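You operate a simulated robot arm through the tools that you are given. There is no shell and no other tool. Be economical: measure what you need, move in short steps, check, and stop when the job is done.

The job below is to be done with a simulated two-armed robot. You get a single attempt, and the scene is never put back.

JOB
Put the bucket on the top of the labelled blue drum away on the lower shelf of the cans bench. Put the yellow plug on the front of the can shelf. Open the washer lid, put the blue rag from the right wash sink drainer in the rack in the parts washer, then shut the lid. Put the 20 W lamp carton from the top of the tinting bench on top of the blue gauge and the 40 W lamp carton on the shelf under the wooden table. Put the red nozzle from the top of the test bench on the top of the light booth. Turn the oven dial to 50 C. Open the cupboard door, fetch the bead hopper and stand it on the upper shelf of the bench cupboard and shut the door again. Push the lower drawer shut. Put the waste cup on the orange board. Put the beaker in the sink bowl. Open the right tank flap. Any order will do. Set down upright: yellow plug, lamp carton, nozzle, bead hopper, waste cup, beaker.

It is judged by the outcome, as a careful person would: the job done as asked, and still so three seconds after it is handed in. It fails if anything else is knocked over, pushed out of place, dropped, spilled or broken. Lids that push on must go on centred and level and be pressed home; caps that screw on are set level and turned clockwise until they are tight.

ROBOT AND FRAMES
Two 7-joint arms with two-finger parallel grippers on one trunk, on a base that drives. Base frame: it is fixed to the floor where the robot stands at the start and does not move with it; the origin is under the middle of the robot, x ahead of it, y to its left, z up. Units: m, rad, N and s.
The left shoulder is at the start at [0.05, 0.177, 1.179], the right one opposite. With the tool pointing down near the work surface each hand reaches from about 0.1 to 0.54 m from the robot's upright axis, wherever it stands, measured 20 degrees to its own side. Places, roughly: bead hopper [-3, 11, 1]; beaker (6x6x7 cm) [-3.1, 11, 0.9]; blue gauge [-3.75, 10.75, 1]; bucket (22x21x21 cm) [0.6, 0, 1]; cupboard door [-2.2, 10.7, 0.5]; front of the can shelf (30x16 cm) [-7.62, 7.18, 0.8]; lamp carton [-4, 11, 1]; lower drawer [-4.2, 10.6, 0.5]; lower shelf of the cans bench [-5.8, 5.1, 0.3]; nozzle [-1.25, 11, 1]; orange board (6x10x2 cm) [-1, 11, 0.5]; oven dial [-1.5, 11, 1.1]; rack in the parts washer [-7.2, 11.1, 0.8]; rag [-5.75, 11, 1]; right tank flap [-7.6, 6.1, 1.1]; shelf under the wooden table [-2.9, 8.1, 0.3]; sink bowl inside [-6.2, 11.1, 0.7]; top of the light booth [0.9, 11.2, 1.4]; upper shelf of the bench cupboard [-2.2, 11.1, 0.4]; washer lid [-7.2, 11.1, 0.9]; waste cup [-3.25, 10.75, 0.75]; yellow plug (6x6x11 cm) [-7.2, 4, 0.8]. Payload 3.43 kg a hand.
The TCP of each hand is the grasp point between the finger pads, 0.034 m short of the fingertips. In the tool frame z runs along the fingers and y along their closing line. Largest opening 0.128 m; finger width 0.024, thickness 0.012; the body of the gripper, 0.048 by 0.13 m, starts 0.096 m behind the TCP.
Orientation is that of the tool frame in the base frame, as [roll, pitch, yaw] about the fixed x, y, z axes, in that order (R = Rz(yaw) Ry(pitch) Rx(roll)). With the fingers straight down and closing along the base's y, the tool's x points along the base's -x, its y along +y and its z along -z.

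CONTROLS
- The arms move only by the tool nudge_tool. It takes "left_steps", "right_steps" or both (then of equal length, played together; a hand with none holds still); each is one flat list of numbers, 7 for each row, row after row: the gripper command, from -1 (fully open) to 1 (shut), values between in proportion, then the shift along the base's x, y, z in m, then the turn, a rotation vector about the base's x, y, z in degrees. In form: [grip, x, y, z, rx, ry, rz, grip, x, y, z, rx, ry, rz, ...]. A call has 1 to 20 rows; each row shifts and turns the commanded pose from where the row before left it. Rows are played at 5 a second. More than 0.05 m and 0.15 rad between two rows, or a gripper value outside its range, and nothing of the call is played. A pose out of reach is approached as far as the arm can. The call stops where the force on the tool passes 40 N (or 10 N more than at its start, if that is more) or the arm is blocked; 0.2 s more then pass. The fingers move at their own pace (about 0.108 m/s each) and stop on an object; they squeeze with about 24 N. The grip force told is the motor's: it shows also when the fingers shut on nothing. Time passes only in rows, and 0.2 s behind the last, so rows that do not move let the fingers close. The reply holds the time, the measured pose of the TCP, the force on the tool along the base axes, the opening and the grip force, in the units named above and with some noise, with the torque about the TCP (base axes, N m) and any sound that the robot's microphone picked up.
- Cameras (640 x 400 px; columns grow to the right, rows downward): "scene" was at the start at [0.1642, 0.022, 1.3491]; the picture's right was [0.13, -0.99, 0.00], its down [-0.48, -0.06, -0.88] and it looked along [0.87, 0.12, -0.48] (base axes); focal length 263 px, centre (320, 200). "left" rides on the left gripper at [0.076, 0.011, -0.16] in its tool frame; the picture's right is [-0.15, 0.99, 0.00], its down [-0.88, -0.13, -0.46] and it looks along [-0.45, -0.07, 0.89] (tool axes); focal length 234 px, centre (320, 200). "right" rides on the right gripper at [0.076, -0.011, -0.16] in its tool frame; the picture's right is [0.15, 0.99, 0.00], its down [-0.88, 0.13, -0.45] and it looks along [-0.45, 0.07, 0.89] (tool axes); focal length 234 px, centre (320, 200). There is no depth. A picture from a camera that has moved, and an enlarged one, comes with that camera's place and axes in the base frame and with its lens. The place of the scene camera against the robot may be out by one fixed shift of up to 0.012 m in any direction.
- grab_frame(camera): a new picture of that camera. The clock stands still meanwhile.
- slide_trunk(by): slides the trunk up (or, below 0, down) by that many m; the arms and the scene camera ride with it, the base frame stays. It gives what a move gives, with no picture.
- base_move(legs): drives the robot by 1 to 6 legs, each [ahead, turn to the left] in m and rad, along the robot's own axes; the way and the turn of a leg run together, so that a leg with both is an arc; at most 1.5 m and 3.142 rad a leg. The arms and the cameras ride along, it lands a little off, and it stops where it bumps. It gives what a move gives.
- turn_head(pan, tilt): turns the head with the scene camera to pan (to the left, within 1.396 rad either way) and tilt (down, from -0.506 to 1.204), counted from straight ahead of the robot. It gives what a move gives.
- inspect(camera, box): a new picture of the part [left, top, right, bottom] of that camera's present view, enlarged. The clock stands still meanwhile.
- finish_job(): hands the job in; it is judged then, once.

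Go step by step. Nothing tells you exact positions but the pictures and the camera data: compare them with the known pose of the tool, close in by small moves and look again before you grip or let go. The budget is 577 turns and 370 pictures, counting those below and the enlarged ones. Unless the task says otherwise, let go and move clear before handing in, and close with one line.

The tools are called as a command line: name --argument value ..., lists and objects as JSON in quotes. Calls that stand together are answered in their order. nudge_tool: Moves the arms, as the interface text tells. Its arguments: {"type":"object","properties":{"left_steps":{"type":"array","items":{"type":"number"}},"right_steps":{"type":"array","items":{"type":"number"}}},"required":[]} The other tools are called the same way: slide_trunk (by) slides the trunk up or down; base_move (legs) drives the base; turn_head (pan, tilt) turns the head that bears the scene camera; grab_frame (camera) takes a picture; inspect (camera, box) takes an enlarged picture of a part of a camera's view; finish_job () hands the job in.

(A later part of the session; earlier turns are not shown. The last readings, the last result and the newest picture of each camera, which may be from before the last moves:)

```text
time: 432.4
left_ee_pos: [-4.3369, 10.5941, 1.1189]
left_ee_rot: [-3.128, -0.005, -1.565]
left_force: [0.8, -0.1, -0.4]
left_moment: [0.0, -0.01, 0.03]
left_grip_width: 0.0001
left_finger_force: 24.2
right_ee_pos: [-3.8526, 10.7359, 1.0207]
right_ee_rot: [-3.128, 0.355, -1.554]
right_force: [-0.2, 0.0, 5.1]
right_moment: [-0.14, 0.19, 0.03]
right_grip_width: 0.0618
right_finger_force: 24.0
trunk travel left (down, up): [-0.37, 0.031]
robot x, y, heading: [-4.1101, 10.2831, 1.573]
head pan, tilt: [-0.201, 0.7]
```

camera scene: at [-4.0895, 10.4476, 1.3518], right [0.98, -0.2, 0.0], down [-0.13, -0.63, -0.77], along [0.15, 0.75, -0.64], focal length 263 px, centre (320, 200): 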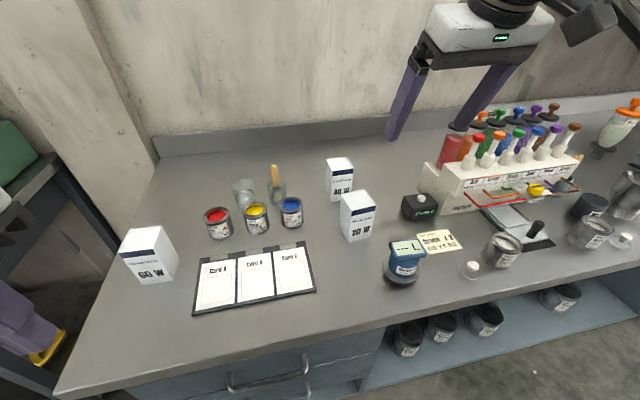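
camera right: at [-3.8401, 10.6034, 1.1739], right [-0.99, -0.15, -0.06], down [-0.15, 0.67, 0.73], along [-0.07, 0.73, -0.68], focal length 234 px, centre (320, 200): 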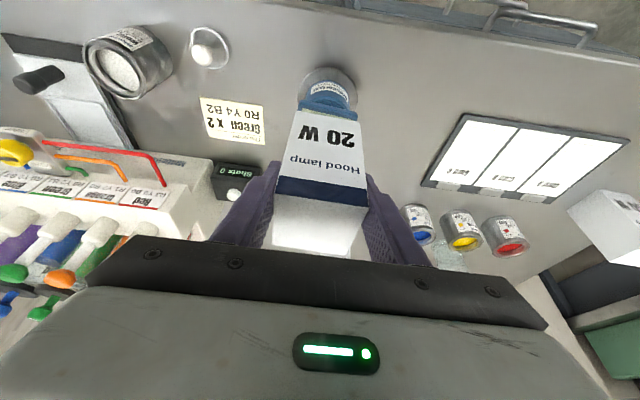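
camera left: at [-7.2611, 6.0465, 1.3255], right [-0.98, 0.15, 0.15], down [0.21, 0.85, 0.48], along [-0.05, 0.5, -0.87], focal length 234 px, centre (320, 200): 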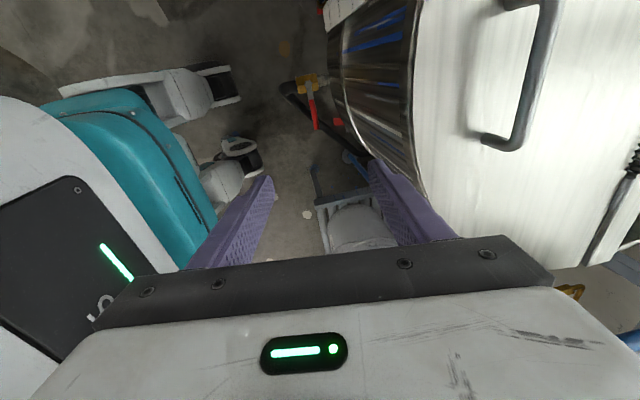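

Light contact (5 N). One more millimetre, then a gentle release.

nudge_tool --right_steps '[1, 0, 0, -0.001, 0, 0, 0, 0.0, 0, 0, 0, 0, 0, 0, -0.2, 0, 0, 0, 0, 0, 0, -0.2, 0, 0, 0, 0, 0, 0]'

inspect --camera "scene" --box '[365, 150, 465, 260]'

```text
time: 433.4
left_ee_pos: [-4.3376, 10.5937, 1.1186]
left_ee_rot: [-3.131, -0.004, -1.565]
left_force: [0.0, -0.8, -0.1]
left_moment: [-0.02, 0.02, 0.02]
left_grip_width: 0.0
left_finger_force: 24.3
right_ee_pos: [-3.852, 10.7366, 1.0198]
right_ee_rot: [-3.128, 0.354, -1.555]
right_force: [0.3, -0.3, -0.5]
right_moment: [-0.02, 0.0, 0.01]
right_grip_width: 0.0768
right_finger_force: 0.0
trunk travel left (down, up): [-0.37, 0.031]
robot x, y, heading: [-4.11, 10.2859, 1.571]
head pan, tilt: [-0.201, 0.7]
```

```text
3.64 times, centred on (415, 205) of scene
camera zoom: at [-4.0895, 10.4476, 1.3518], right [0.98, -0.2, 0.0], down [-0.13, -0.63, -0.77], along [0.15, 0.75, -0.64], focal length 955 px, centre (-26, 182)
```

zoom: 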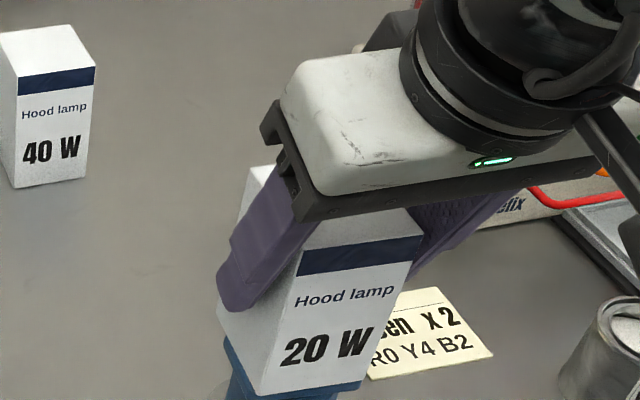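

It stands. Raising straight up and checking.

nudge_tool --right_steps '[-0.2, 0, 0, 0.02, 0, 0, 0, -0.2, 0, 0, 0.03, 0, 0, 0, -0.2, 0, 0, 0.04, 0, 0, 0, -0.2, 0, 0, 0.04, 0, 0, 0, -0.6, 0, 0, 0.04, 0, 0, 0, -0.7, -0.02, 0.03, 0.03, 0, 0, 0, -0.7, -0.02, 0.03, 0, 0, 0, 0, -0.7, -0.02, 0.03, 0, 0, 0, 0]'

grab_frame --camera "scene"

grab_frame --camera "right"

```text
time: 435.2
left_ee_pos: [-4.3378, 10.5935, 1.1177]
left_ee_rot: [-3.128, -0.004, -1.566]
left_force: [0.2, 1.1, 0.0]
left_moment: [-0.02, 0.02, 0.02]
left_grip_width: 0.0
left_finger_force: 24.4
right_ee_pos: [-3.9143, 10.8261, 1.2213]
right_ee_rot: [-3.126, 0.355, -1.554]
right_force: [0.2, 0.2, 0.0]
right_moment: [0.03, -0.01, -0.04]
right_grip_width: 0.1087
right_finger_force: 0.1
trunk travel left (down, up): [-0.37, 0.031]
robot x, y, heading: [-4.1108, 10.2875, 1.575]
head pan, tilt: [-0.201, 0.7]
```

```text
203 pictures are left
camera scene: at [-4.0903, 10.4482, 1.3517], right [0.98, -0.2, 0.0], down [-0.13, -0.63, -0.76], along [0.15, 0.75, -0.64], focal length 263 px, centre (320, 200)
```

scene: 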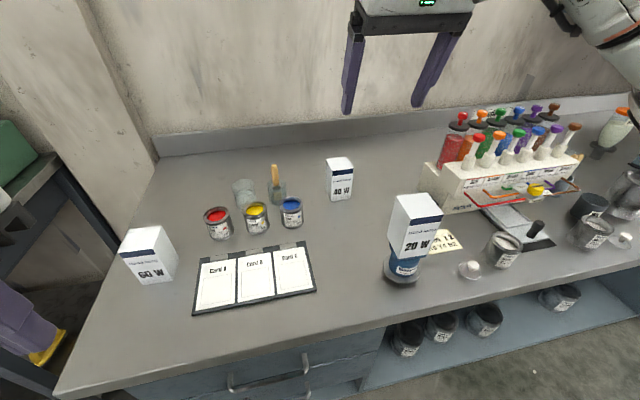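

```text
202 pictures are left
camera right: at [-3.9014, 10.6984, 1.3453], right [-0.99, -0.15, -0.06], down [-0.15, 0.67, 0.73], along [-0.07, 0.73, -0.68], focal length 234 px, centre (320, 200)
```

right: 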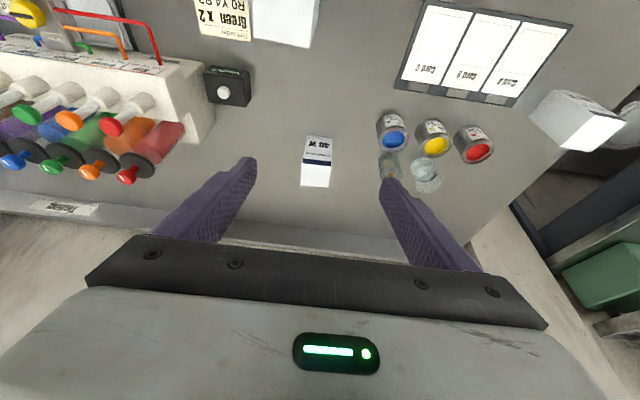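

The 20 W carton stands on the gauge. For the 40 W behind, I'll use the left hand from a spot further right, keeping arms clear of the gauge.

nudge_tool --right_steps '[0, 0, -0.045, 0.01, 0, 0, 0, 0.5, 0, -0.045, 0.01, 0, 0, 0, 1, 0, -0.045, 0.01, 0, 0, 0, 1, 0, -0.045, 0.02, 0, 0, 0, 1, 0, -0.03, 0.02, 0, 0, 0]' --left_steps '[-0.8, 0, 0, 0.02, 0, 0, 0, -0.8, 0, 0, 0.02, 0, 0, 0, -0.8, 0, 0, 0.02, 0, 0, 0, -0.8, 0, 0, 0.02, 0, 0, 0, -0.8, 0, 0, 0.02, 0, 0, 0]'

base_move --legs '[[-0.25, 0], [0, -1.571], [0.38, 0], [0, 1.571], [0.3, 0]]'

turn_head --pan 0.2 --tilt 0.6

grab_frame --camera "scene"

```text
time: 436.4
left_ee_pos: [-4.3366, 10.5926, 1.218]
left_ee_rot: [-3.129, -0.003, -1.566]
left_force: [0.6, 0.4, 0.6]
left_moment: [0.03, 0.02, 0.0]
left_grip_width: 0.1153
left_finger_force: 0.0
right_ee_pos: [-3.911, 10.6164, 1.2887]
right_ee_rot: [-3.13, 0.355, -1.556]
right_force: [0.5, -0.1, -0.5]
right_moment: [0.03, 0.0, 0.01]
right_grip_width: 0.0
right_finger_force: 23.8
trunk travel left (down, up): [-0.37, 0.031]
robot x, y, heading: [-4.1098, 10.2826, 1.573]
head pan, tilt: [-0.201, 0.7]
```

```text
time: 449.4
left_ee_pos: [-3.9547, 10.6564, 1.2192]
left_ee_rot: [-3.13, -0.005, -1.562]
left_force: [-0.8, 0.3, 0.4]
left_moment: [-0.02, -0.04, 0.02]
left_grip_width: 0.1153
left_finger_force: 0.1
right_ee_pos: [-3.5311, 10.6816, 1.2876]
right_ee_rot: [-3.129, 0.354, -1.55]
right_force: [0.1, 0.6, 0.7]
right_moment: [-0.03, -0.03, 0.01]
right_grip_width: 0.0001
right_finger_force: 24.3
trunk travel left (down, up): [-0.37, 0.031]
robot x, y, heading: [-3.7278, 10.3487, 1.579]
head pan, tilt: [-0.201, 0.7]
```

```text
time: 450.3
left_ee_pos: [-3.9545, 10.6564, 1.2178]
left_ee_rot: [-3.13, -0.006, -1.561]
left_force: [-0.1, 0.1, -0.4]
left_moment: [0.02, -0.02, 0.02]
left_grip_width: 0.1153
left_finger_force: 0.2
right_ee_pos: [-3.5296, 10.6815, 1.2888]
right_ee_rot: [-3.127, 0.356, -1.552]
right_force: [0.1, -0.9, 0.5]
right_moment: [-0.02, -0.01, 0.03]
right_grip_width: 0.0
right_finger_force: 23.8
trunk travel left (down, up): [-0.37, 0.031]
robot x, y, heading: [-3.7273, 10.3461, 1.581]
head pan, tilt: [0.201, 0.6]
```

```text
201 pictures are left
camera scene: at [-3.742, 10.5143, 1.3604], right [0.98, 0.21, 0.0], down [0.12, -0.55, -0.82], along [-0.17, 0.81, -0.57], focal length 263 px, centre (320, 200)
```

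scene: 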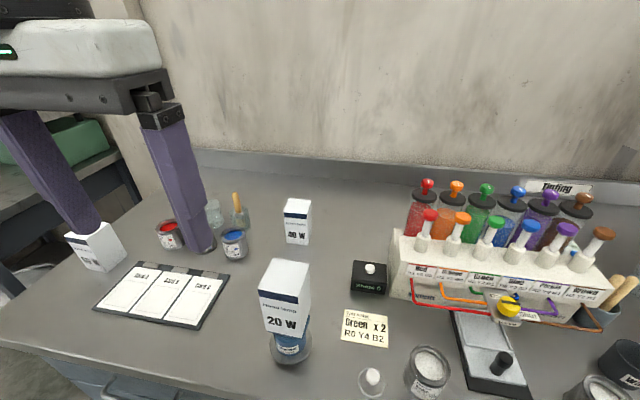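

nudge_tool --left_steps '[-0.7, 0.005, 0.045, 0, 0, 0, 4, -0.7, 0.005, 0.045, 0, 8, 0, 0, -0.7, 0.005, 0.045, 0, 8, 0, 0, -0.7, 0.005, 0.045, 0, 8, 0, 0, -0.7, 0.005, 0.045, -0.01, 8, 0, 0, -0.7, 0.005, 0.045, -0.02, 7, 0, 0, -0.7, 0.004, 0.04, -0.02, 0, 0, 0]'

grab_frame --camera "left"

grab_frame --camera "scene"

```text
time: 451.9
left_ee_pos: [-3.9208, 10.9668, 1.1687]
left_ee_rot: [-3.067, 0.674, -1.472]
left_force: [0.5, -0.1, -1.1]
left_moment: [-0.02, 0.0, 0.0]
left_grip_width: 0.109
left_finger_force: 0.1
right_ee_pos: [-3.5307, 10.6818, 1.2891]
right_ee_rot: [-3.128, 0.351, -1.553]
right_force: [0.0, 0.4, 0.2]
right_moment: [-0.06, 0.02, -0.01]
right_grip_width: 0.0001
right_finger_force: 23.9
trunk travel left (down, up): [-0.37, 0.031]
robot x, y, heading: [-3.7257, 10.3485, 1.575]
head pan, tilt: [0.201, 0.6]
```

```text
200 pictures are left
camera left: at [-3.9304, 10.8084, 1.2447], right [-1.0, 0.06, 0.03], down [0.06, 0.41, 0.91], along [0.04, 0.91, -0.41], focal length 234 px, centre (320, 200)
```

left: 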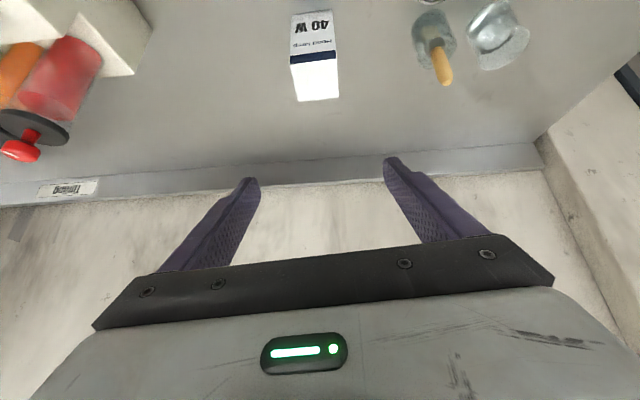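

```text
199 pictures are left
camera scene: at [-3.7417, 10.515, 1.3603], right [0.98, 0.21, 0.0], down [0.12, -0.55, -0.82], along [-0.17, 0.81, -0.57], focal length 263 px, centre (320, 200)
```

scene: 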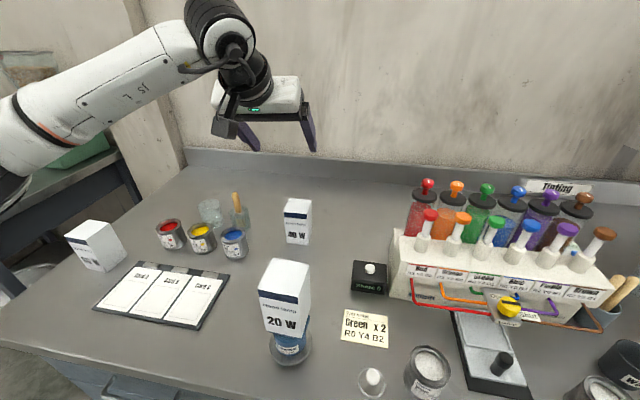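

The 40 W carton's top centre is (−3.921, 11.033), nearly square. Descending onto it.

nudge_tool --left_steps '[-0.7, 0, 0.02, -0.04, 0, 0, -4, -0.7, 0, 0.02, -0.04, 0, 0, 0, -0.7, 0, 0.017, -0.04, 0, 0, 0, -0.7, 0, 0, -0.03, 0, 0, 0]'

grab_frame --camera "left"

```text
time: 452.9
left_ee_pos: [-3.9215, 11.0215, 1.0169]
left_ee_rot: [-3.067, 0.673, -1.54]
left_force: [-0.2, 0.0, 0.2]
left_moment: [0.0, 0.02, -0.01]
left_grip_width: 0.1089
left_finger_force: 0.1
right_ee_pos: [-3.531, 10.6798, 1.2894]
right_ee_rot: [-3.129, 0.355, -1.553]
right_force: [-0.2, 1.2, -0.5]
right_moment: [0.0, -0.04, 0.01]
right_grip_width: 0.0
right_finger_force: 24.0
trunk travel left (down, up): [-0.37, 0.031]
robot x, y, heading: [-3.7234, 10.3476, 1.577]
head pan, tilt: [0.201, 0.6]
```

```text
198 pictures are left
camera left: at [-3.9417, 10.8634, 1.0937], right [-0.99, 0.13, 0.03], down [0.08, 0.4, 0.91], along [0.1, 0.91, -0.41], focal length 234 px, centre (320, 200)
```

left: 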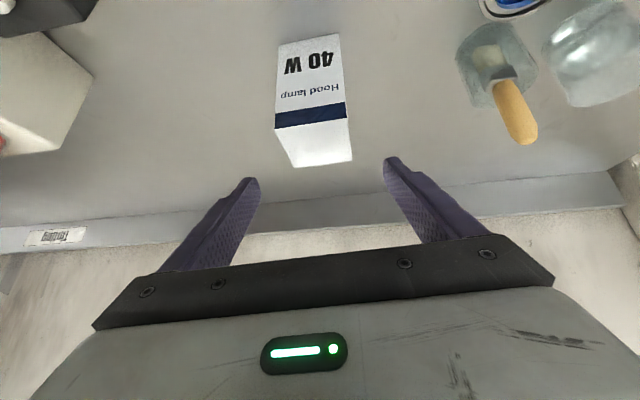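

nudge_tool --left_steps '[-0.7, 0, 0, -0.03, 0, 0, 0, -0.7, 0.001, 0.001, -0.03, 0, 0, 0, -0.7, 0, 0.001, -0.016, 0, 0, 0, 0.3, 0, 0, 0, 0, 0, 0, 1, 0, 0, 0, 0, 0, 0, 1, 0, 0, 0, 0, 0, 0, 1, 0, 0, 0, 0, 0, 0]'

grab_frame --camera "left"

```text
time: 454.5
left_ee_pos: [-3.9196, 11.0264, 0.9421]
left_ee_rot: [-3.067, 0.674, -1.539]
left_force: [-0.3, -0.8, -0.4]
left_moment: [0.14, 0.06, 0.0]
left_grip_width: 0.0617
left_finger_force: 23.7
right_ee_pos: [-3.5304, 10.6815, 1.2883]
right_ee_rot: [-3.127, 0.354, -1.554]
right_force: [0.2, -0.7, -0.3]
right_moment: [0.03, -0.02, 0.01]
right_grip_width: 0.0002
right_finger_force: 24.4
trunk travel left (down, up): [-0.37, 0.031]
robot x, y, heading: [-3.7276, 10.3483, 1.578]
head pan, tilt: [0.201, 0.6]
```

```text
197 pictures are left
camera left: at [-3.9389, 10.867, 1.0185], right [-0.99, 0.13, 0.03], down [0.08, 0.4, 0.91], along [0.1, 0.91, -0.41], focal length 234 px, centre (320, 200)
```

left: 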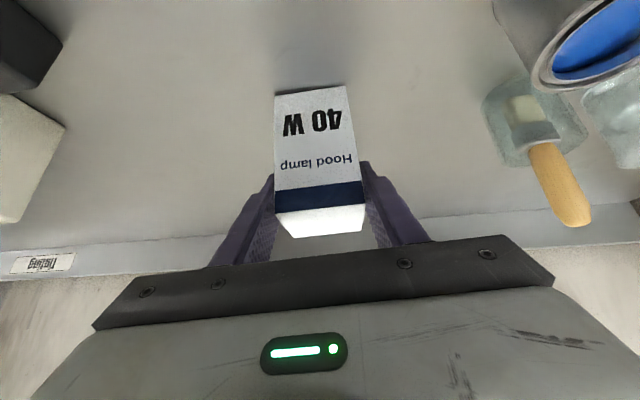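

Carton gripped. Lift, retract, back away and turn toward the wooden table at (−2.9, 8.1).

nudge_tool --left_steps '[1, 0, 0, 0.03, 0, 0, 0, 1, 0, 0, 0.04, 0, 0, 0, 1, 0, 0, 0.04, 0, 0, 0, 1, 0, 0, 0.04, 0, 0, 0, 1, 0, 0, 0.04, 0, 0, 0, 1, 0, -0.02, 0.03, 0, 0, 0, 1, -0.01, -0.04, 0.01, 0, 0, 0, 1, -0.01, -0.04, 0, 0, 0, 0, 1, -0.01, -0.04, 0, 0, 0, 0]'

base_move --legs '[[-0.6, 0], [0, -1.57], [0, -1.1]]'

turn_head --pan 0 --tilt 0.4

grab_frame --camera "scene"

```text
time: 456.5
left_ee_pos: [-3.9489, 10.8856, 1.1712]
left_ee_rot: [-3.068, 0.674, -1.539]
left_force: [0.8, 0.1, -1.2]
left_moment: [0.01, 0.0, -0.02]
left_grip_width: 0.0617
left_finger_force: 24.2
right_ee_pos: [-3.5298, 10.6806, 1.29]
right_ee_rot: [-3.127, 0.355, -1.55]
right_force: [-0.6, 0.6, -0.3]
right_moment: [0.05, 0.0, -0.02]
right_grip_width: 0.0
right_finger_force: 23.8
trunk travel left (down, up): [-0.37, 0.031]
robot x, y, heading: [-3.7271, 10.3467, 1.579]
head pan, tilt: [0.201, 0.6]
```

```text
time: 466.5
left_ee_pos: [-3.2738, 9.3773, 1.171]
left_ee_rot: [-3.067, 0.673, 2.083]
left_force: [-0.5, 1.2, -0.4]
left_moment: [0.06, 0.01, 0.01]
left_grip_width: 0.0615
left_finger_force: 23.8
right_ee_pos: [-3.7417, 9.3658, 1.2885]
right_ee_rot: [-3.128, 0.355, 2.071]
right_force: [-0.8, 0.2, -0.1]
right_moment: [0.02, 0.02, 0.0]
right_grip_width: 0.0
right_finger_force: 24.0
trunk travel left (down, up): [-0.37, 0.031]
robot x, y, heading: [-3.7212, 9.7543, -1.081]
head pan, tilt: [0.201, 0.6]
```

```text
time: 467.2
left_ee_pos: [-3.2739, 9.3775, 1.1707]
left_ee_rot: [-3.066, 0.673, 2.081]
left_force: [0.3, 0.3, -0.1]
left_moment: [0.02, 0.04, -0.01]
left_grip_width: 0.0614
left_finger_force: 24.0
right_ee_pos: [-3.7404, 9.366, 1.2893]
right_ee_rot: [-3.127, 0.354, 2.071]
right_force: [0.0, 0.5, 0.1]
right_moment: [-0.03, -0.02, 0.0]
right_grip_width: 0.0002
right_finger_force: 23.8
trunk travel left (down, up): [-0.37, 0.031]
robot x, y, heading: [-3.72, 9.7509, -1.087]
head pan, tilt: [0.0, 0.4]
```

```text
196 pictures are left
camera scene: at [-3.6397, 9.6195, 1.3786], right [-0.88, -0.47, 0.0], down [-0.18, 0.34, -0.92], along [0.43, -0.81, -0.39], focal length 263 px, centre (320, 200)
```

scene: 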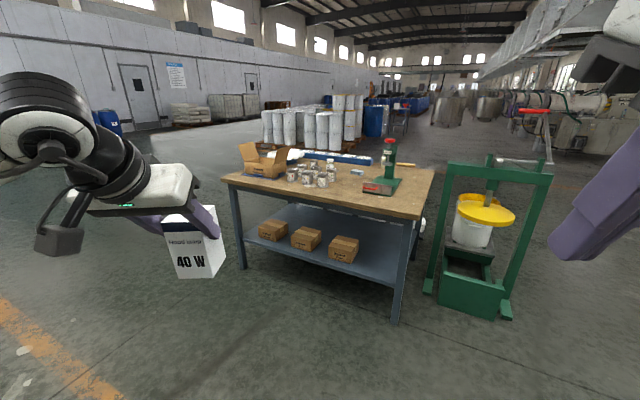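

The shelf front runs along y≈8.33 with free space between box 3 (x≈−3.1) and the right leg (x≈−3.48). I'll stand before it, lower down, and place the carton at about (−3.32, 8.23).

base_move --legs '[[0, -0.135], [0.55, 0], [0, -0.349]]'

slide_trunk --by -0.36

turn_head --pan 0.2 --tilt 0.5

grab_frame --camera "scene"

```text
time: 472.1
left_ee_pos: [-3.2954, 8.6913, 1.171]
left_ee_rot: [-3.066, 0.675, 1.611]
left_force: [-0.2, -0.1, -0.5]
left_moment: [0.01, 0.0, 0.0]
left_grip_width: 0.0615
left_finger_force: 24.1
right_ee_pos: [-3.7164, 8.8918, 1.2888]
right_ee_rot: [-3.128, 0.355, 1.6]
right_force: [-0.7, 0.0, 0.0]
right_moment: [0.01, 0.03, 0.01]
right_grip_width: 0.0
right_finger_force: 24.3
trunk travel left (down, up): [-0.37, 0.031]
robot x, y, heading: [-3.5202, 9.2243, -1.557]
head pan, tilt: [0.0, 0.4]
```

```text
time: 475.6
left_ee_pos: [-3.2934, 8.6913, 0.8103]
left_ee_rot: [-3.065, 0.674, 1.612]
left_force: [0.0, 0.6, -1.6]
left_moment: [0.04, 0.03, -0.01]
left_grip_width: 0.0616
left_finger_force: 23.6
right_ee_pos: [-3.7149, 8.892, 0.93]
right_ee_rot: [-3.127, 0.354, 1.599]
right_force: [-0.5, 0.0, 0.5]
right_moment: [0.02, 0.0, 0.01]
right_grip_width: 0.0
right_finger_force: 24.5
trunk travel left (down, up): [-0.01, 0.391]
robot x, y, heading: [-3.5216, 9.2276, -1.558]
head pan, tilt: [0.0, 0.4]
```

```text
time: 476.3
left_ee_pos: [-3.2949, 8.6916, 0.8092]
left_ee_rot: [-3.065, 0.674, 1.61]
left_force: [-0.2, -0.2, -0.9]
left_moment: [0.02, -0.03, -0.01]
left_grip_width: 0.0617
left_finger_force: 24.5
right_ee_pos: [-3.7156, 8.8921, 0.9298]
right_ee_rot: [-3.127, 0.355, 1.601]
right_force: [0.0, 0.3, 0.2]
right_moment: [-0.04, -0.01, 0.02]
right_grip_width: 0.0002
right_finger_force: 23.9
trunk travel left (down, up): [-0.01, 0.391]
robot x, y, heading: [-3.5239, 9.2277, -1.559]
head pan, tilt: [0.201, 0.499]
```

```text
195 pictures are left
camera scene: at [-3.4968, 9.0785, 1.0095], right [-0.98, -0.21, 0.0], down [-0.1, 0.47, -0.88], along [0.19, -0.86, -0.48], focal length 263 px, centre (320, 200)
```

scene: 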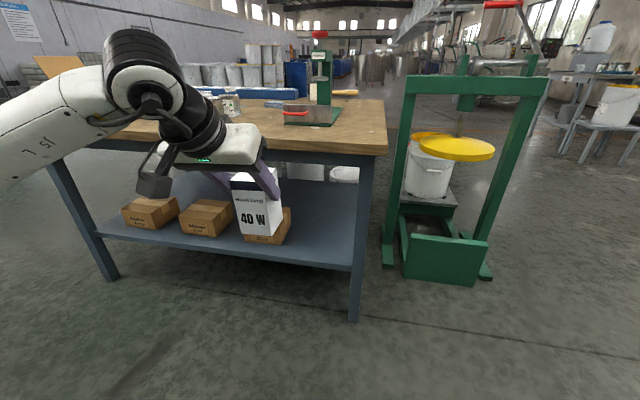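

nudge_tool --left_steps '[1, 0, 0, -0.04, 0, 0, 0, 1, 0, 0, -0.04, 0, 0, 0, 1, 0, 0, -0.04, 0, 0, 0, 1, 0, 0, -0.04, 0, 0, 0, 1, 0, 0, -0.04, 0, 0, 0, 1, 0, 0, -0.04, 0, 0, 0, 1, 0, 0, -0.04, 0, 0, 0, 1, 0, 0, -0.04, 0, 0, 0, 1, 0, 0, -0.035, 0, 0, 0]'

base_move --legs '[[0.3, 0]]'

grab_frame --camera "scene"

grab_frame --camera "left"

```text
time: 478.3
left_ee_pos: [-3.2964, 8.6916, 0.4551]
left_ee_rot: [-3.067, 0.674, 1.611]
left_force: [0.2, -0.6, -1.1]
left_moment: [0.01, -0.02, 0.0]
left_grip_width: 0.0614
left_finger_force: 24.1
right_ee_pos: [-3.7158, 8.8923, 0.9288]
right_ee_rot: [-3.128, 0.355, 1.6]
right_force: [-0.2, -0.5, -0.6]
right_moment: [-0.02, -0.03, -0.05]
right_grip_width: 0.0
right_finger_force: 23.7
trunk travel left (down, up): [-0.01, 0.391]
robot x, y, heading: [-3.5244, 9.2253, -1.556]
head pan, tilt: [0.201, 0.499]
```

```text
time: 480.4
left_ee_pos: [-3.2864, 8.3921, 0.4557]
left_ee_rot: [-3.067, 0.673, 1.617]
left_force: [0.5, 0.1, -1.5]
left_moment: [-0.03, -0.01, 0.03]
left_grip_width: 0.0615
left_finger_force: 24.2
right_ee_pos: [-3.7084, 8.5903, 0.9293]
right_ee_rot: [-3.129, 0.355, 1.608]
right_force: [0.0, -0.4, 1.2]
right_moment: [0.01, 0.01, 0.01]
right_grip_width: 0.0
right_finger_force: 23.9
trunk travel left (down, up): [-0.01, 0.391]
robot x, y, heading: [-3.5176, 8.9262, -1.552]
head pan, tilt: [0.201, 0.499]
```

```text
194 pictures are left
camera scene: at [-3.4901, 8.7774, 1.0095], right [-0.98, -0.22, 0.0], down [-0.11, 0.47, -0.88], along [0.19, -0.86, -0.48], focal length 263 px, centre (320, 200)
```

scene: 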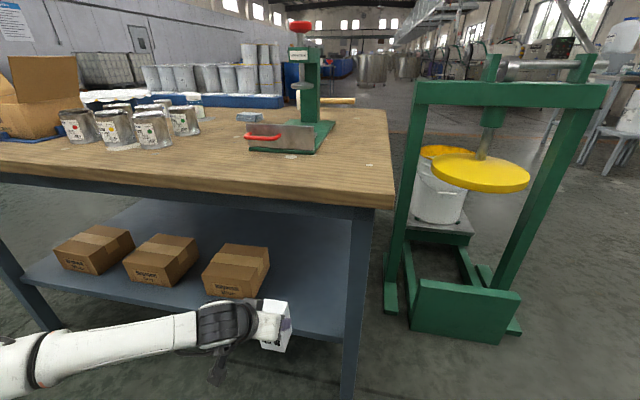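

```text
193 pictures are left
camera left: at [-3.2727, 8.5506, 0.532], right [0.99, -0.11, 0.03], down [-0.08, -0.4, 0.91], along [-0.09, -0.91, -0.41], focal length 234 px, centre (320, 200)
```

left: 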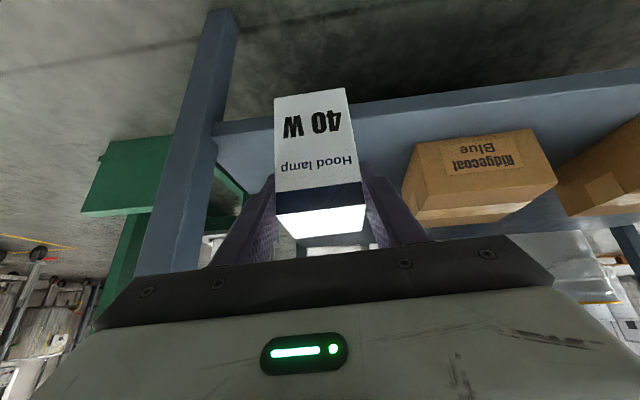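

Clear. Extending the left arm over the shelf.

nudge_tool --left_steps '[1, -0.003, -0.03, -0.005, 0, 0, 0, 1, -0.003, -0.03, -0.005, 0, 0, 0, 1, -0.003, -0.03, -0.005, 0, 0, 0, 1, -0.003, -0.03, -0.005, 0, 0, 0, 1, -0.002, -0.025, -0.005, 0, 0, 0]'

grab_frame --camera "left"

inspect --camera "scene" --box '[150, 200, 390, 380]'

```text
time: 481.6
left_ee_pos: [-3.2996, 8.2456, 0.4311]
left_ee_rot: [-3.067, 0.675, 1.617]
left_force: [0.0, -0.5, -0.3]
left_moment: [-0.02, -0.02, 0.04]
left_grip_width: 0.0617
left_finger_force: 23.8
right_ee_pos: [-3.7082, 8.5898, 0.9275]
right_ee_rot: [-3.127, 0.355, 1.606]
right_force: [-0.4, 0.6, 0.5]
right_moment: [0.0, 0.01, 0.03]
right_grip_width: 0.0
right_finger_force: 24.0
trunk travel left (down, up): [-0.01, 0.391]
robot x, y, heading: [-3.5179, 8.928, -1.546]
head pan, tilt: [0.201, 0.499]
```

```text
192 pictures are left
camera left: at [-3.2858, 8.4059, 0.5069], right [0.99, -0.11, 0.03], down [-0.08, -0.4, 0.91], along [-0.09, -0.91, -0.41], focal length 234 px, centre (320, 200)
```

left: 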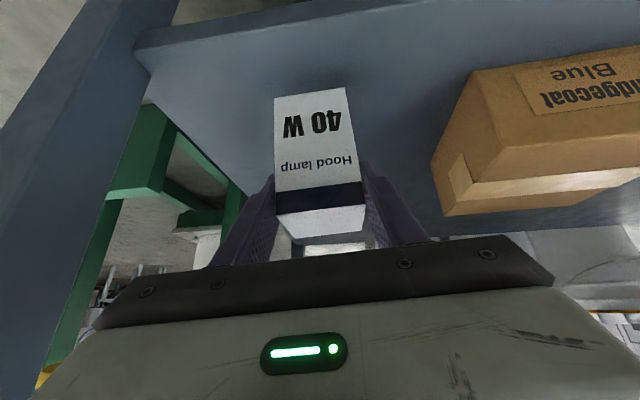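

```text
2.22 times, centred on (270, 290) of scene
camera zoom: at [-3.4901, 8.7774, 1.0095], right [-0.98, -0.22, 0.0], down [-0.11, 0.47, -0.88], along [0.19, -0.86, -0.48], focal length 584 px, centre (431, 0)
```

zoom: 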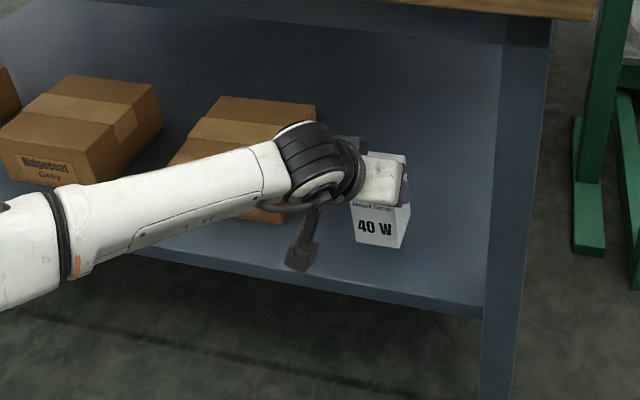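

Over the shelf. Lowering to contact.

nudge_tool --left_steps '[1, 0, 0, -0.015, 0, 0, 0, 1, 0, 0, -0.01, 0, 0, 0, 1, 0, 0, -0.005, 0, 0, 0, 1, 0, 0, -0.004, 0, 0, 0, 1, 0, 0, -0.004, 0, 0, 0]'

```text
time: 482.8
left_ee_pos: [-3.3011, 8.2461, 0.3918]
left_ee_rot: [-3.068, 0.674, 1.616]
left_force: [1.0, 0.9, 0.6]
left_moment: [-0.02, -0.08, 0.05]
left_grip_width: 0.0614
left_finger_force: 23.4
right_ee_pos: [-3.7088, 8.5902, 0.9291]
right_ee_rot: [-3.128, 0.355, 1.604]
right_force: [0.6, -0.3, -0.5]
right_moment: [-0.01, -0.02, 0.0]
right_grip_width: 0.0
right_finger_force: 23.8
trunk travel left (down, up): [-0.01, 0.391]
robot x, y, heading: [-3.5181, 8.9262, -1.547]
head pan, tilt: [0.201, 0.499]
```

nudge_tool --left_steps '[1, 0, 0, -0.003, 0, 0, 0, 1, 0, 0, -0.003, 0, 0, 0]'

inspect --camera "scene" --box '[250, 230, 350, 320]'

```text
time: 483.4
left_ee_pos: [-3.2999, 8.2445, 0.3919]
left_ee_rot: [-3.065, 0.685, 1.618]
left_force: [1.0, 6.2, 21.5]
left_moment: [0.3, -0.61, 0.18]
left_grip_width: 0.0617
left_finger_force: 23.9
right_ee_pos: [-3.7079, 8.5911, 0.9301]
right_ee_rot: [-3.127, 0.355, 1.605]
right_force: [-1.3, 0.0, 0.8]
right_moment: [0.0, -0.04, 0.01]
right_grip_width: 0.0
right_finger_force: 24.0
trunk travel left (down, up): [-0.01, 0.391]
robot x, y, heading: [-3.5134, 8.9225, -1.543]
head pan, tilt: [0.201, 0.499]
```

```text
4.44 times, centred on (300, 275) of scene
camera zoom: at [-3.4907, 8.7793, 1.0103], right [-0.98, -0.22, 0.0], down [-0.11, 0.46, -0.88], along [0.19, -0.86, -0.48], focal length 1167 px, centre (409, -133)
```

zoom: 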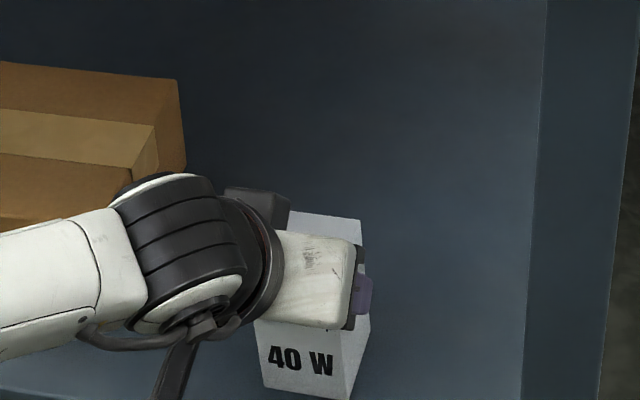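

Seated. Release gently and withdraw along the tool axis.

nudge_tool --left_steps '[1, 0, 0, 0.002, 0, 0, 0, 0.0, 0, 0, 0, 0, 0, 0, -0.25, 0, 0, 0, 0, 0, 0, -0.25, 0, 0, 0, 0, 0, 0, -0.25, 0, 0.015, 0.02, 0, 0, 0, -0.25, 0, 0.025, 0.03, 0, 0, 0, -0.25, 0, 0.03, 0.03, 0, 0, 0, -0.25, 0, 0.04, 0.02, 0, 0, 0, 0, 0, 0.045, 0, 0, 0, 0, 0.5, 0, 0.045, 0, 0, 0, 0]'

grab_frame --camera "scene"

```text
time: 485.6
left_ee_pos: [-3.3014, 8.4471, 0.4904]
left_ee_rot: [-3.066, 0.676, 1.616]
left_force: [0.8, -0.4, -0.7]
left_moment: [-0.01, 0.01, -0.03]
left_grip_width: 0.0319
left_finger_force: 0.1
right_ee_pos: [-3.7078, 8.5903, 0.929]
right_ee_rot: [-3.126, 0.354, 1.605]
right_force: [-0.2, -0.8, -1.3]
right_moment: [-0.02, -0.01, 0.01]
right_grip_width: 0.0001
right_finger_force: 23.7
trunk travel left (down, up): [-0.01, 0.391]
robot x, y, heading: [-3.517, 8.9251, -1.545]
head pan, tilt: [0.201, 0.499]
```

```text
189 pictures are left
camera scene: at [-3.4902, 8.7774, 1.0095], right [-0.98, -0.22, 0.0], down [-0.11, 0.47, -0.88], along [0.19, -0.86, -0.48], focal length 263 px, centre (320, 200)
```

scene: 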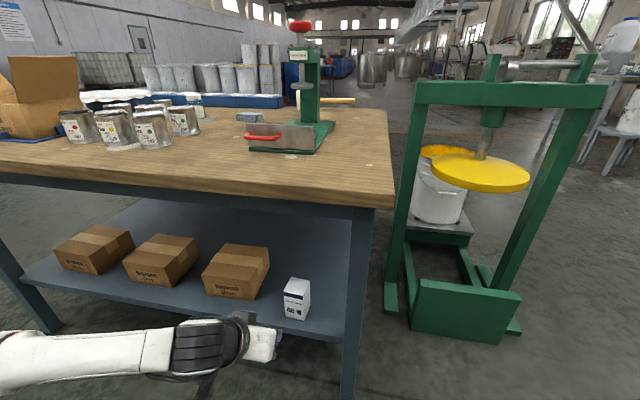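

The 40 W carton stands on the shelf. Backing off, raising the trunk, and turning back to the wall benches at x≈−3.1.

base_move --legs '[[-0.55, 0]]'

slide_trunk --by 0.38

nudge_tool --left_steps '[1, 0, 0.01, 0.04, -7, 0, 0, 1, 0, 0.01, 0.04, -7, 0, 0, 1, 0, 0.01, 0.04, -7, 0, 0, 1, 0, 0.01, 0.04, -7, 0, 0, 1, 0, 0, 0.04, -7, 0, 0, 1, 0, 0, 0.04, 0, 0, 0, 1, 0, 0, 0.04, 0, 0, 0]'

base_move --legs '[[0, 1.57], [0.4, 0], [0, 1.57]]'

turn_head --pan 0 --tilt 0.4

grab_frame --camera "scene"

```text
time: 488.8
left_ee_pos: [-3.3136, 8.9974, 0.4894]
left_ee_rot: [-3.065, 0.673, 1.62]
left_force: [-0.2, 0.2, -0.2]
left_moment: [-0.02, 0.01, -0.01]
left_grip_width: 0.0318
left_finger_force: 0.0
right_ee_pos: [-3.7198, 9.1411, 0.9286]
right_ee_rot: [-3.127, 0.354, 1.607]
right_force: [-0.1, -0.4, 0.3]
right_moment: [-0.02, 0.02, 0.01]
right_grip_width: 0.0
right_finger_force: 24.5
trunk travel left (down, up): [-0.01, 0.391]
robot x, y, heading: [-3.5268, 9.4768, -1.548]
head pan, tilt: [0.201, 0.499]
```

```text
time: 492.4
left_ee_pos: [-3.313, 8.9992, 0.8693]
left_ee_rot: [-3.066, 0.674, 1.62]
left_force: [-0.7, 0.3, 0.6]
left_moment: [0.02, -0.01, -0.02]
left_grip_width: 0.0318
left_finger_force: 0.1
right_ee_pos: [-3.7193, 9.1412, 1.3084]
right_ee_rot: [-3.128, 0.355, 1.608]
right_force: [-0.4, -0.3, 0.0]
right_moment: [0.02, -0.05, 0.03]
right_grip_width: 0.0001
right_finger_force: 24.2
trunk travel left (down, up): [-0.39, 0.011]
robot x, y, heading: [-3.5269, 9.476, -1.546]
head pan, tilt: [0.201, 0.499]
```

```text
time: 494.0
left_ee_pos: [-3.2886, 9.0077, 1.068]
left_ee_rot: [-2.95, 1.05, 1.637]
left_force: [-0.2, 0.0, 0.5]
left_moment: [0.0, -0.02, 0.03]
left_grip_width: 0.0
left_finger_force: 23.9
left hand out of reach, approached as far as the arm can: row 2, 3, 4, 5, 6, 7
right_ee_pos: [-3.7221, 9.1408, 1.3084]
right_ee_rot: [-3.129, 0.353, 1.608]
right_force: [-0.2, 0.6, 0.2]
right_moment: [0.03, 0.0, 0.04]
right_grip_width: 0.0
right_finger_force: 24.2
trunk travel left (down, up): [-0.39, 0.011]
robot x, y, heading: [-3.5276, 9.4779, -1.542]
head pan, tilt: [0.201, 0.499]
```

```text
time: 504.1
left_ee_pos: [-3.3747, 9.953, 1.0666]
left_ee_rot: [-2.947, 1.053, -1.506]
left_force: [0.3, 0.5, -0.3]
left_moment: [-0.01, -0.04, 0.04]
left_grip_width: 0.0001
left_finger_force: 23.8
right_ee_pos: [-2.9443, 9.8188, 1.3092]
right_ee_rot: [-3.128, 0.356, -1.534]
right_force: [0.3, 0.1, 0.2]
right_moment: [-0.01, 0.01, -0.01]
right_grip_width: 0.0001
right_finger_force: 23.9
trunk travel left (down, up): [-0.39, 0.011]
robot x, y, heading: [-3.1358, 9.484, 1.591]
head pan, tilt: [0.201, 0.499]
```

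```text
time: 504.9
left_ee_pos: [-3.3751, 9.9529, 1.0681]
left_ee_rot: [-2.948, 1.055, -1.503]
left_force: [0.4, -0.8, 1.0]
left_moment: [-0.01, -0.02, 0.01]
left_grip_width: 0.0
left_finger_force: 23.6
right_ee_pos: [-2.9442, 9.8198, 1.3087]
right_ee_rot: [-3.127, 0.354, -1.535]
right_force: [-1.4, 0.1, -0.2]
right_moment: [0.0, 0.03, 0.01]
right_grip_width: 0.0
right_finger_force: 24.1
trunk travel left (down, up): [-0.39, 0.011]
robot x, y, heading: [-3.1354, 9.4857, 1.594]
head pan, tilt: [0.0, 0.4]
```

```text
188 pictures are left
camera scene: at [-3.1356, 9.6551, 1.3986], right [1.0, 0.02, 0.0], down [0.01, -0.39, -0.92], along [-0.02, 0.92, -0.39], focal length 263 px, centre (320, 200)
```

scene: 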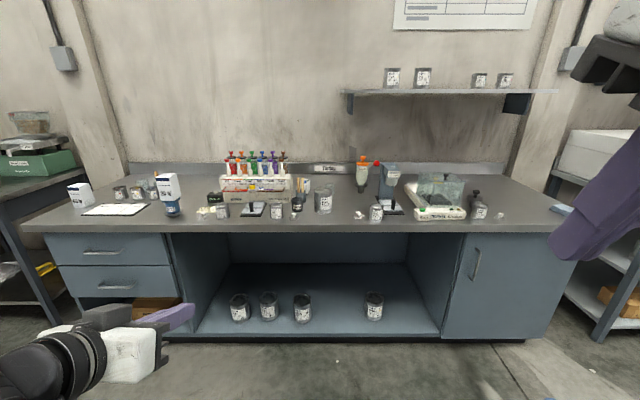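

inspect --camera "scene" --box '[190, 140, 360, 240]'

inspect --camera "scene" --box '[340, 140, 510, 240]'

```text
3.76 times, centred on (275, 190) of scene
camera zoom: at [-3.1356, 9.6551, 1.3986], right [1.0, 0.02, 0.0], down [0.01, -0.39, -0.92], along [-0.02, 0.92, -0.39], focal length 989 px, centre (489, 238)
```

zoom: 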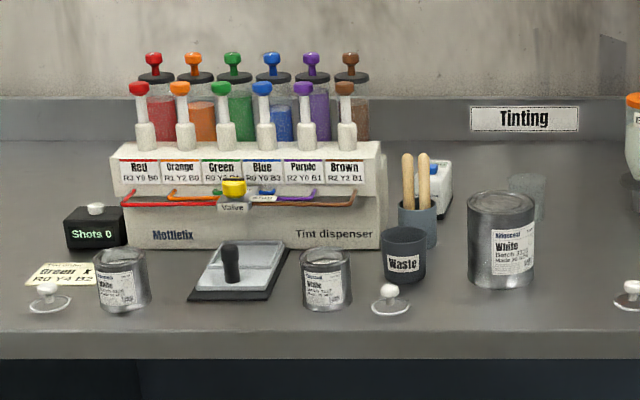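

```text
3.76 times, centred on (425, 190) of scene
camera zoom: at [-3.1356, 9.6551, 1.3986], right [1.0, 0.02, 0.0], down [0.01, -0.39, -0.92], along [-0.02, 0.92, -0.39], focal length 989 px, centre (-75, 238)
```

zoom: 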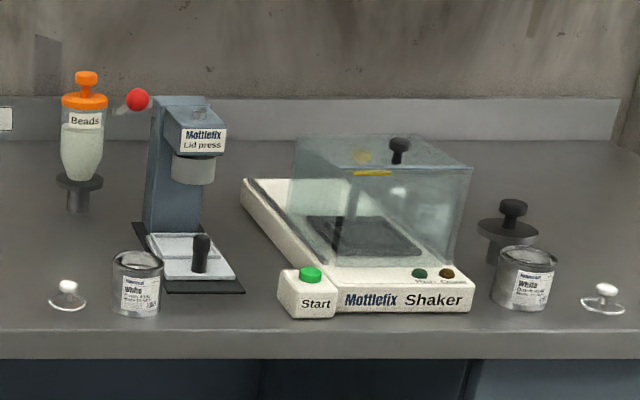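

I can see the items: the waste cup at (−3.27, 10.80), the beaker at (−3.11, 11.0) behind a can, and the bead hopper on its stand at (−2.94, 11.05). First I tidy the left arm and approach for the beaker with the right hand.

nudge_tool --left_steps '[1, 0, 0, 0.03, -8, 0, 0, 1, 0, 0, 0.03, -8, 0, 0, 1, 0, 0, 0.03, -8, 0, 0, 1, 0, -0.03, 0.03, -8, 0, 0, 1, 0, -0.03, 0.03, -8, 0, 0, 1, 0, -0.03, 0.03, -8, 0, 0, 1, 0, -0.03, 0, 0, 0, 0]' --right_steps '[0, 0, 0, 0, 6, 0, 0, -0.5, 0, 0.02, 0, 6, 0, 0, -0.6, 0, 0.03, -0.02, 6, 0, 0, -0.6, 0, 0.03, -0.02, 0, 0, 0, -0.6, 0, 0.03, -0.02, 0, 0, 0, -0.6, 0, 0.03, -0.02, 0, 0, 0, -0.6, 0, 0, 0, 0, 0, 0]'

base_move --legs '[[0, 0.165], [0.86, 0], [0, -0.188]]'

turn_head --pan -0.3 --tilt 0.6

grab_frame --camera "scene"

grab_frame --camera "right"

```text
time: 506.5
left_ee_pos: [-3.3768, 9.8332, 1.2474]
left_ee_rot: [-2.997, 0.212, -1.536]
left_force: [0.3, -0.9, -0.8]
left_moment: [0.0, 0.0, -0.03]
left_grip_width: 0.0
left_finger_force: 23.8
right_ee_pos: [-2.9442, 9.9592, 1.2302]
right_ee_rot: [-3.112, 0.672, -1.527]
right_force: [-0.6, 0.0, 0.3]
right_moment: [-0.01, -0.01, 0.01]
right_grip_width: 0.1025
right_finger_force: 0.1
trunk travel left (down, up): [-0.39, 0.011]
robot x, y, heading: [-3.1355, 9.4814, 1.599]
head pan, tilt: [0.0, 0.4]
```

```text
time: 512.4
left_ee_pos: [-3.5214, 10.6831, 1.2489]
left_ee_rot: [-2.998, 0.213, -1.569]
left_force: [-0.5, -0.7, 0.2]
left_moment: [-0.03, 0.03, 0.03]
left_grip_width: 0.0
left_finger_force: 24.1
right_ee_pos: [-3.0839, 10.7938, 1.2298]
right_ee_rot: [-3.113, 0.668, -1.561]
right_force: [1.3, 0.7, -0.6]
right_moment: [-0.02, 0.01, -0.05]
right_grip_width: 0.1025
right_finger_force: 0.0
trunk travel left (down, up): [-0.39, 0.011]
robot x, y, heading: [-3.291, 10.3228, 1.562]
head pan, tilt: [0.0, 0.4]
```

```text
time: 513.2
left_ee_pos: [-3.5217, 10.6832, 1.2475]
left_ee_rot: [-2.998, 0.214, -1.569]
left_force: [0.6, -0.5, 0.9]
left_moment: [0.0, -0.01, 0.02]
left_grip_width: 0.0001
left_finger_force: 24.5
right_ee_pos: [-3.0848, 10.795, 1.2303]
right_ee_rot: [-3.114, 0.67, -1.559]
right_force: [0.1, -0.4, 0.2]
right_moment: [0.03, 0.02, 0.01]
right_grip_width: 0.1026
right_finger_force: 0.0
trunk travel left (down, up): [-0.39, 0.011]
robot x, y, heading: [-3.297, 10.3229, 1.562]
head pan, tilt: [-0.3, 0.6]
```

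```text
185 pictures are left
camera scene: at [-3.2611, 10.4879, 1.3805], right [0.95, -0.3, 0.0], down [-0.17, -0.54, -0.83], along [0.25, 0.79, -0.56], focal length 263 px, centre (320, 200)
```

scene: 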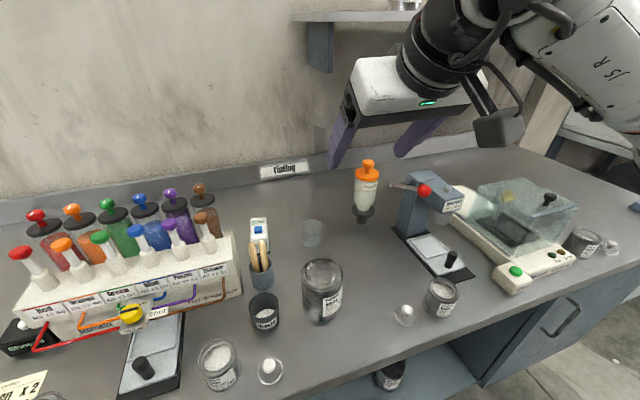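

```text
184 pictures are left
camera right: at [-3.0757, 10.6346, 1.3091], right [-0.99, -0.11, -0.11], down [-0.15, 0.41, 0.9], along [-0.05, 0.91, -0.42], focal length 234 px, centre (320, 200)
```

right: 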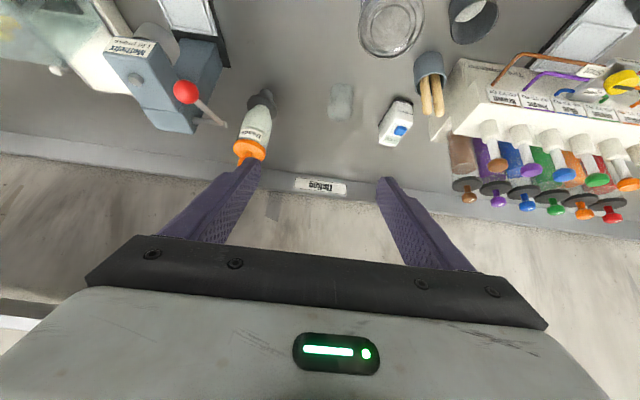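

Beaker located at (−3.114, 11.02). Moving over it, check, then down.

nudge_tool --right_steps '[-0.6, -0.005, 0.04, -0.03, 0, 0, 0, -0.6, -0.005, 0.04, -0.03, 0, 0, 0, -0.6, -0.005, 0.04, -0.03, 0, 0, 0, -0.6, -0.005, 0.035, -0.035, 0, 0, 0, -0.6, -0.005, 0.03, -0.04, 0, 0, 0, -0.6, -0.004, 0.02, -0.04, 0, 0, 0]'

grab_frame --camera "right"

inspect --camera "scene" --box '[250, 140, 410, 280]'

```text
refused: row 1 steps farther than a row can; nothing moved
```

```text
183 pictures are left
camera right: at [-3.0757, 10.6346, 1.3091], right [-0.99, -0.11, -0.11], down [-0.15, 0.41, 0.9], along [-0.05, 0.91, -0.42], focal length 234 px, centre (320, 200)
```

right: 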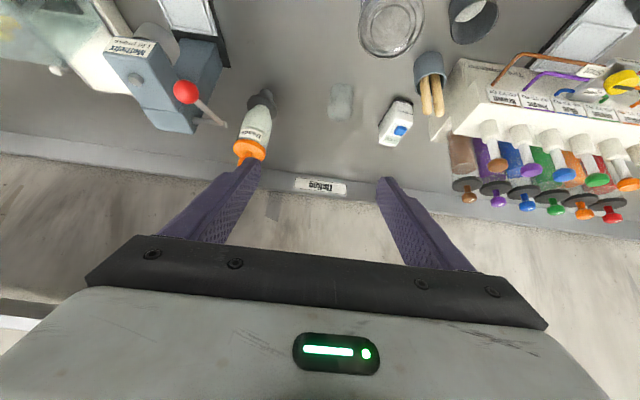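

```text
2.86 times, centred on (330, 210) of scene
camera zoom: at [-3.2611, 10.4879, 1.3805], right [0.95, -0.3, 0.0], down [-0.17, -0.54, -0.83], along [0.25, 0.79, -0.56], focal length 750 px, centre (291, 171)
```

zoom: 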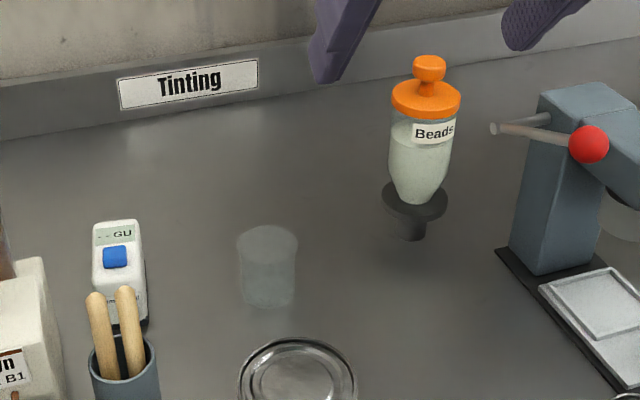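

nudge_tool --right_steps '[-0.6, -0.004, 0.035, -0.03, 0, 0, 0, -0.6, -0.004, 0.035, -0.03, 0, 0, 0, -0.6, -0.004, 0.035, -0.03, 0, 0, 0, -0.6, -0.004, 0.035, -0.03, 0, 0, 0, -0.6, -0.005, 0.035, -0.03, 0, 0, 0, -0.6, -0.005, 0.025, -0.035, 0, 0, 0, -0.6, -0.003, 0.01, -0.04, 0, 0, 0]'

grab_frame --camera "right"

inspect --camera "scene" --box '[250, 140, 410, 280]'

```text
time: 514.8
left_ee_pos: [-3.5215, 10.6842, 1.2472]
left_ee_rot: [-2.998, 0.215, -1.569]
left_force: [0.3, 0.6, -0.1]
left_moment: [-0.01, 0.02, 0.01]
left_grip_width: 0.0
left_finger_force: 23.7
right_ee_pos: [-3.1115, 11.0044, 1.0028]
right_ee_rot: [-3.114, 0.668, -1.56]
right_force: [-0.8, 0.3, -0.9]
right_moment: [0.01, 0.03, -0.02]
right_grip_width: 0.1022
right_finger_force: 0.0
trunk travel left (down, up): [-0.39, 0.011]
robot x, y, heading: [-3.2918, 10.326, 1.563]
head pan, tilt: [-0.3, 0.6]
```

```text
181 pictures are left
camera right: at [-3.1036, 10.8442, 1.081], right [-0.99, -0.11, -0.11], down [-0.15, 0.41, 0.9], along [-0.05, 0.91, -0.42], focal length 234 px, centre (320, 200)
```

right: 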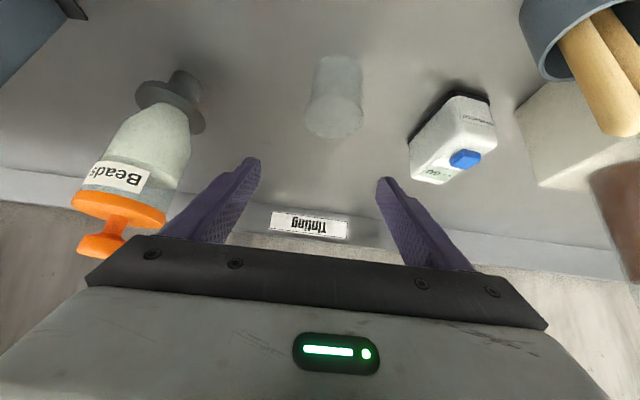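

```text
2.86 times, centred on (330, 210) of scene
camera zoom: at [-3.2609, 10.4883, 1.3804], right [0.95, -0.3, 0.0], down [-0.17, -0.54, -0.82], along [0.25, 0.79, -0.57], focal length 750 px, centre (291, 171)
```

zoom: 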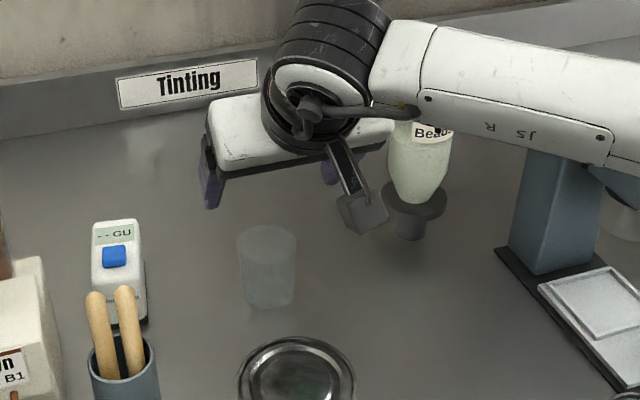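

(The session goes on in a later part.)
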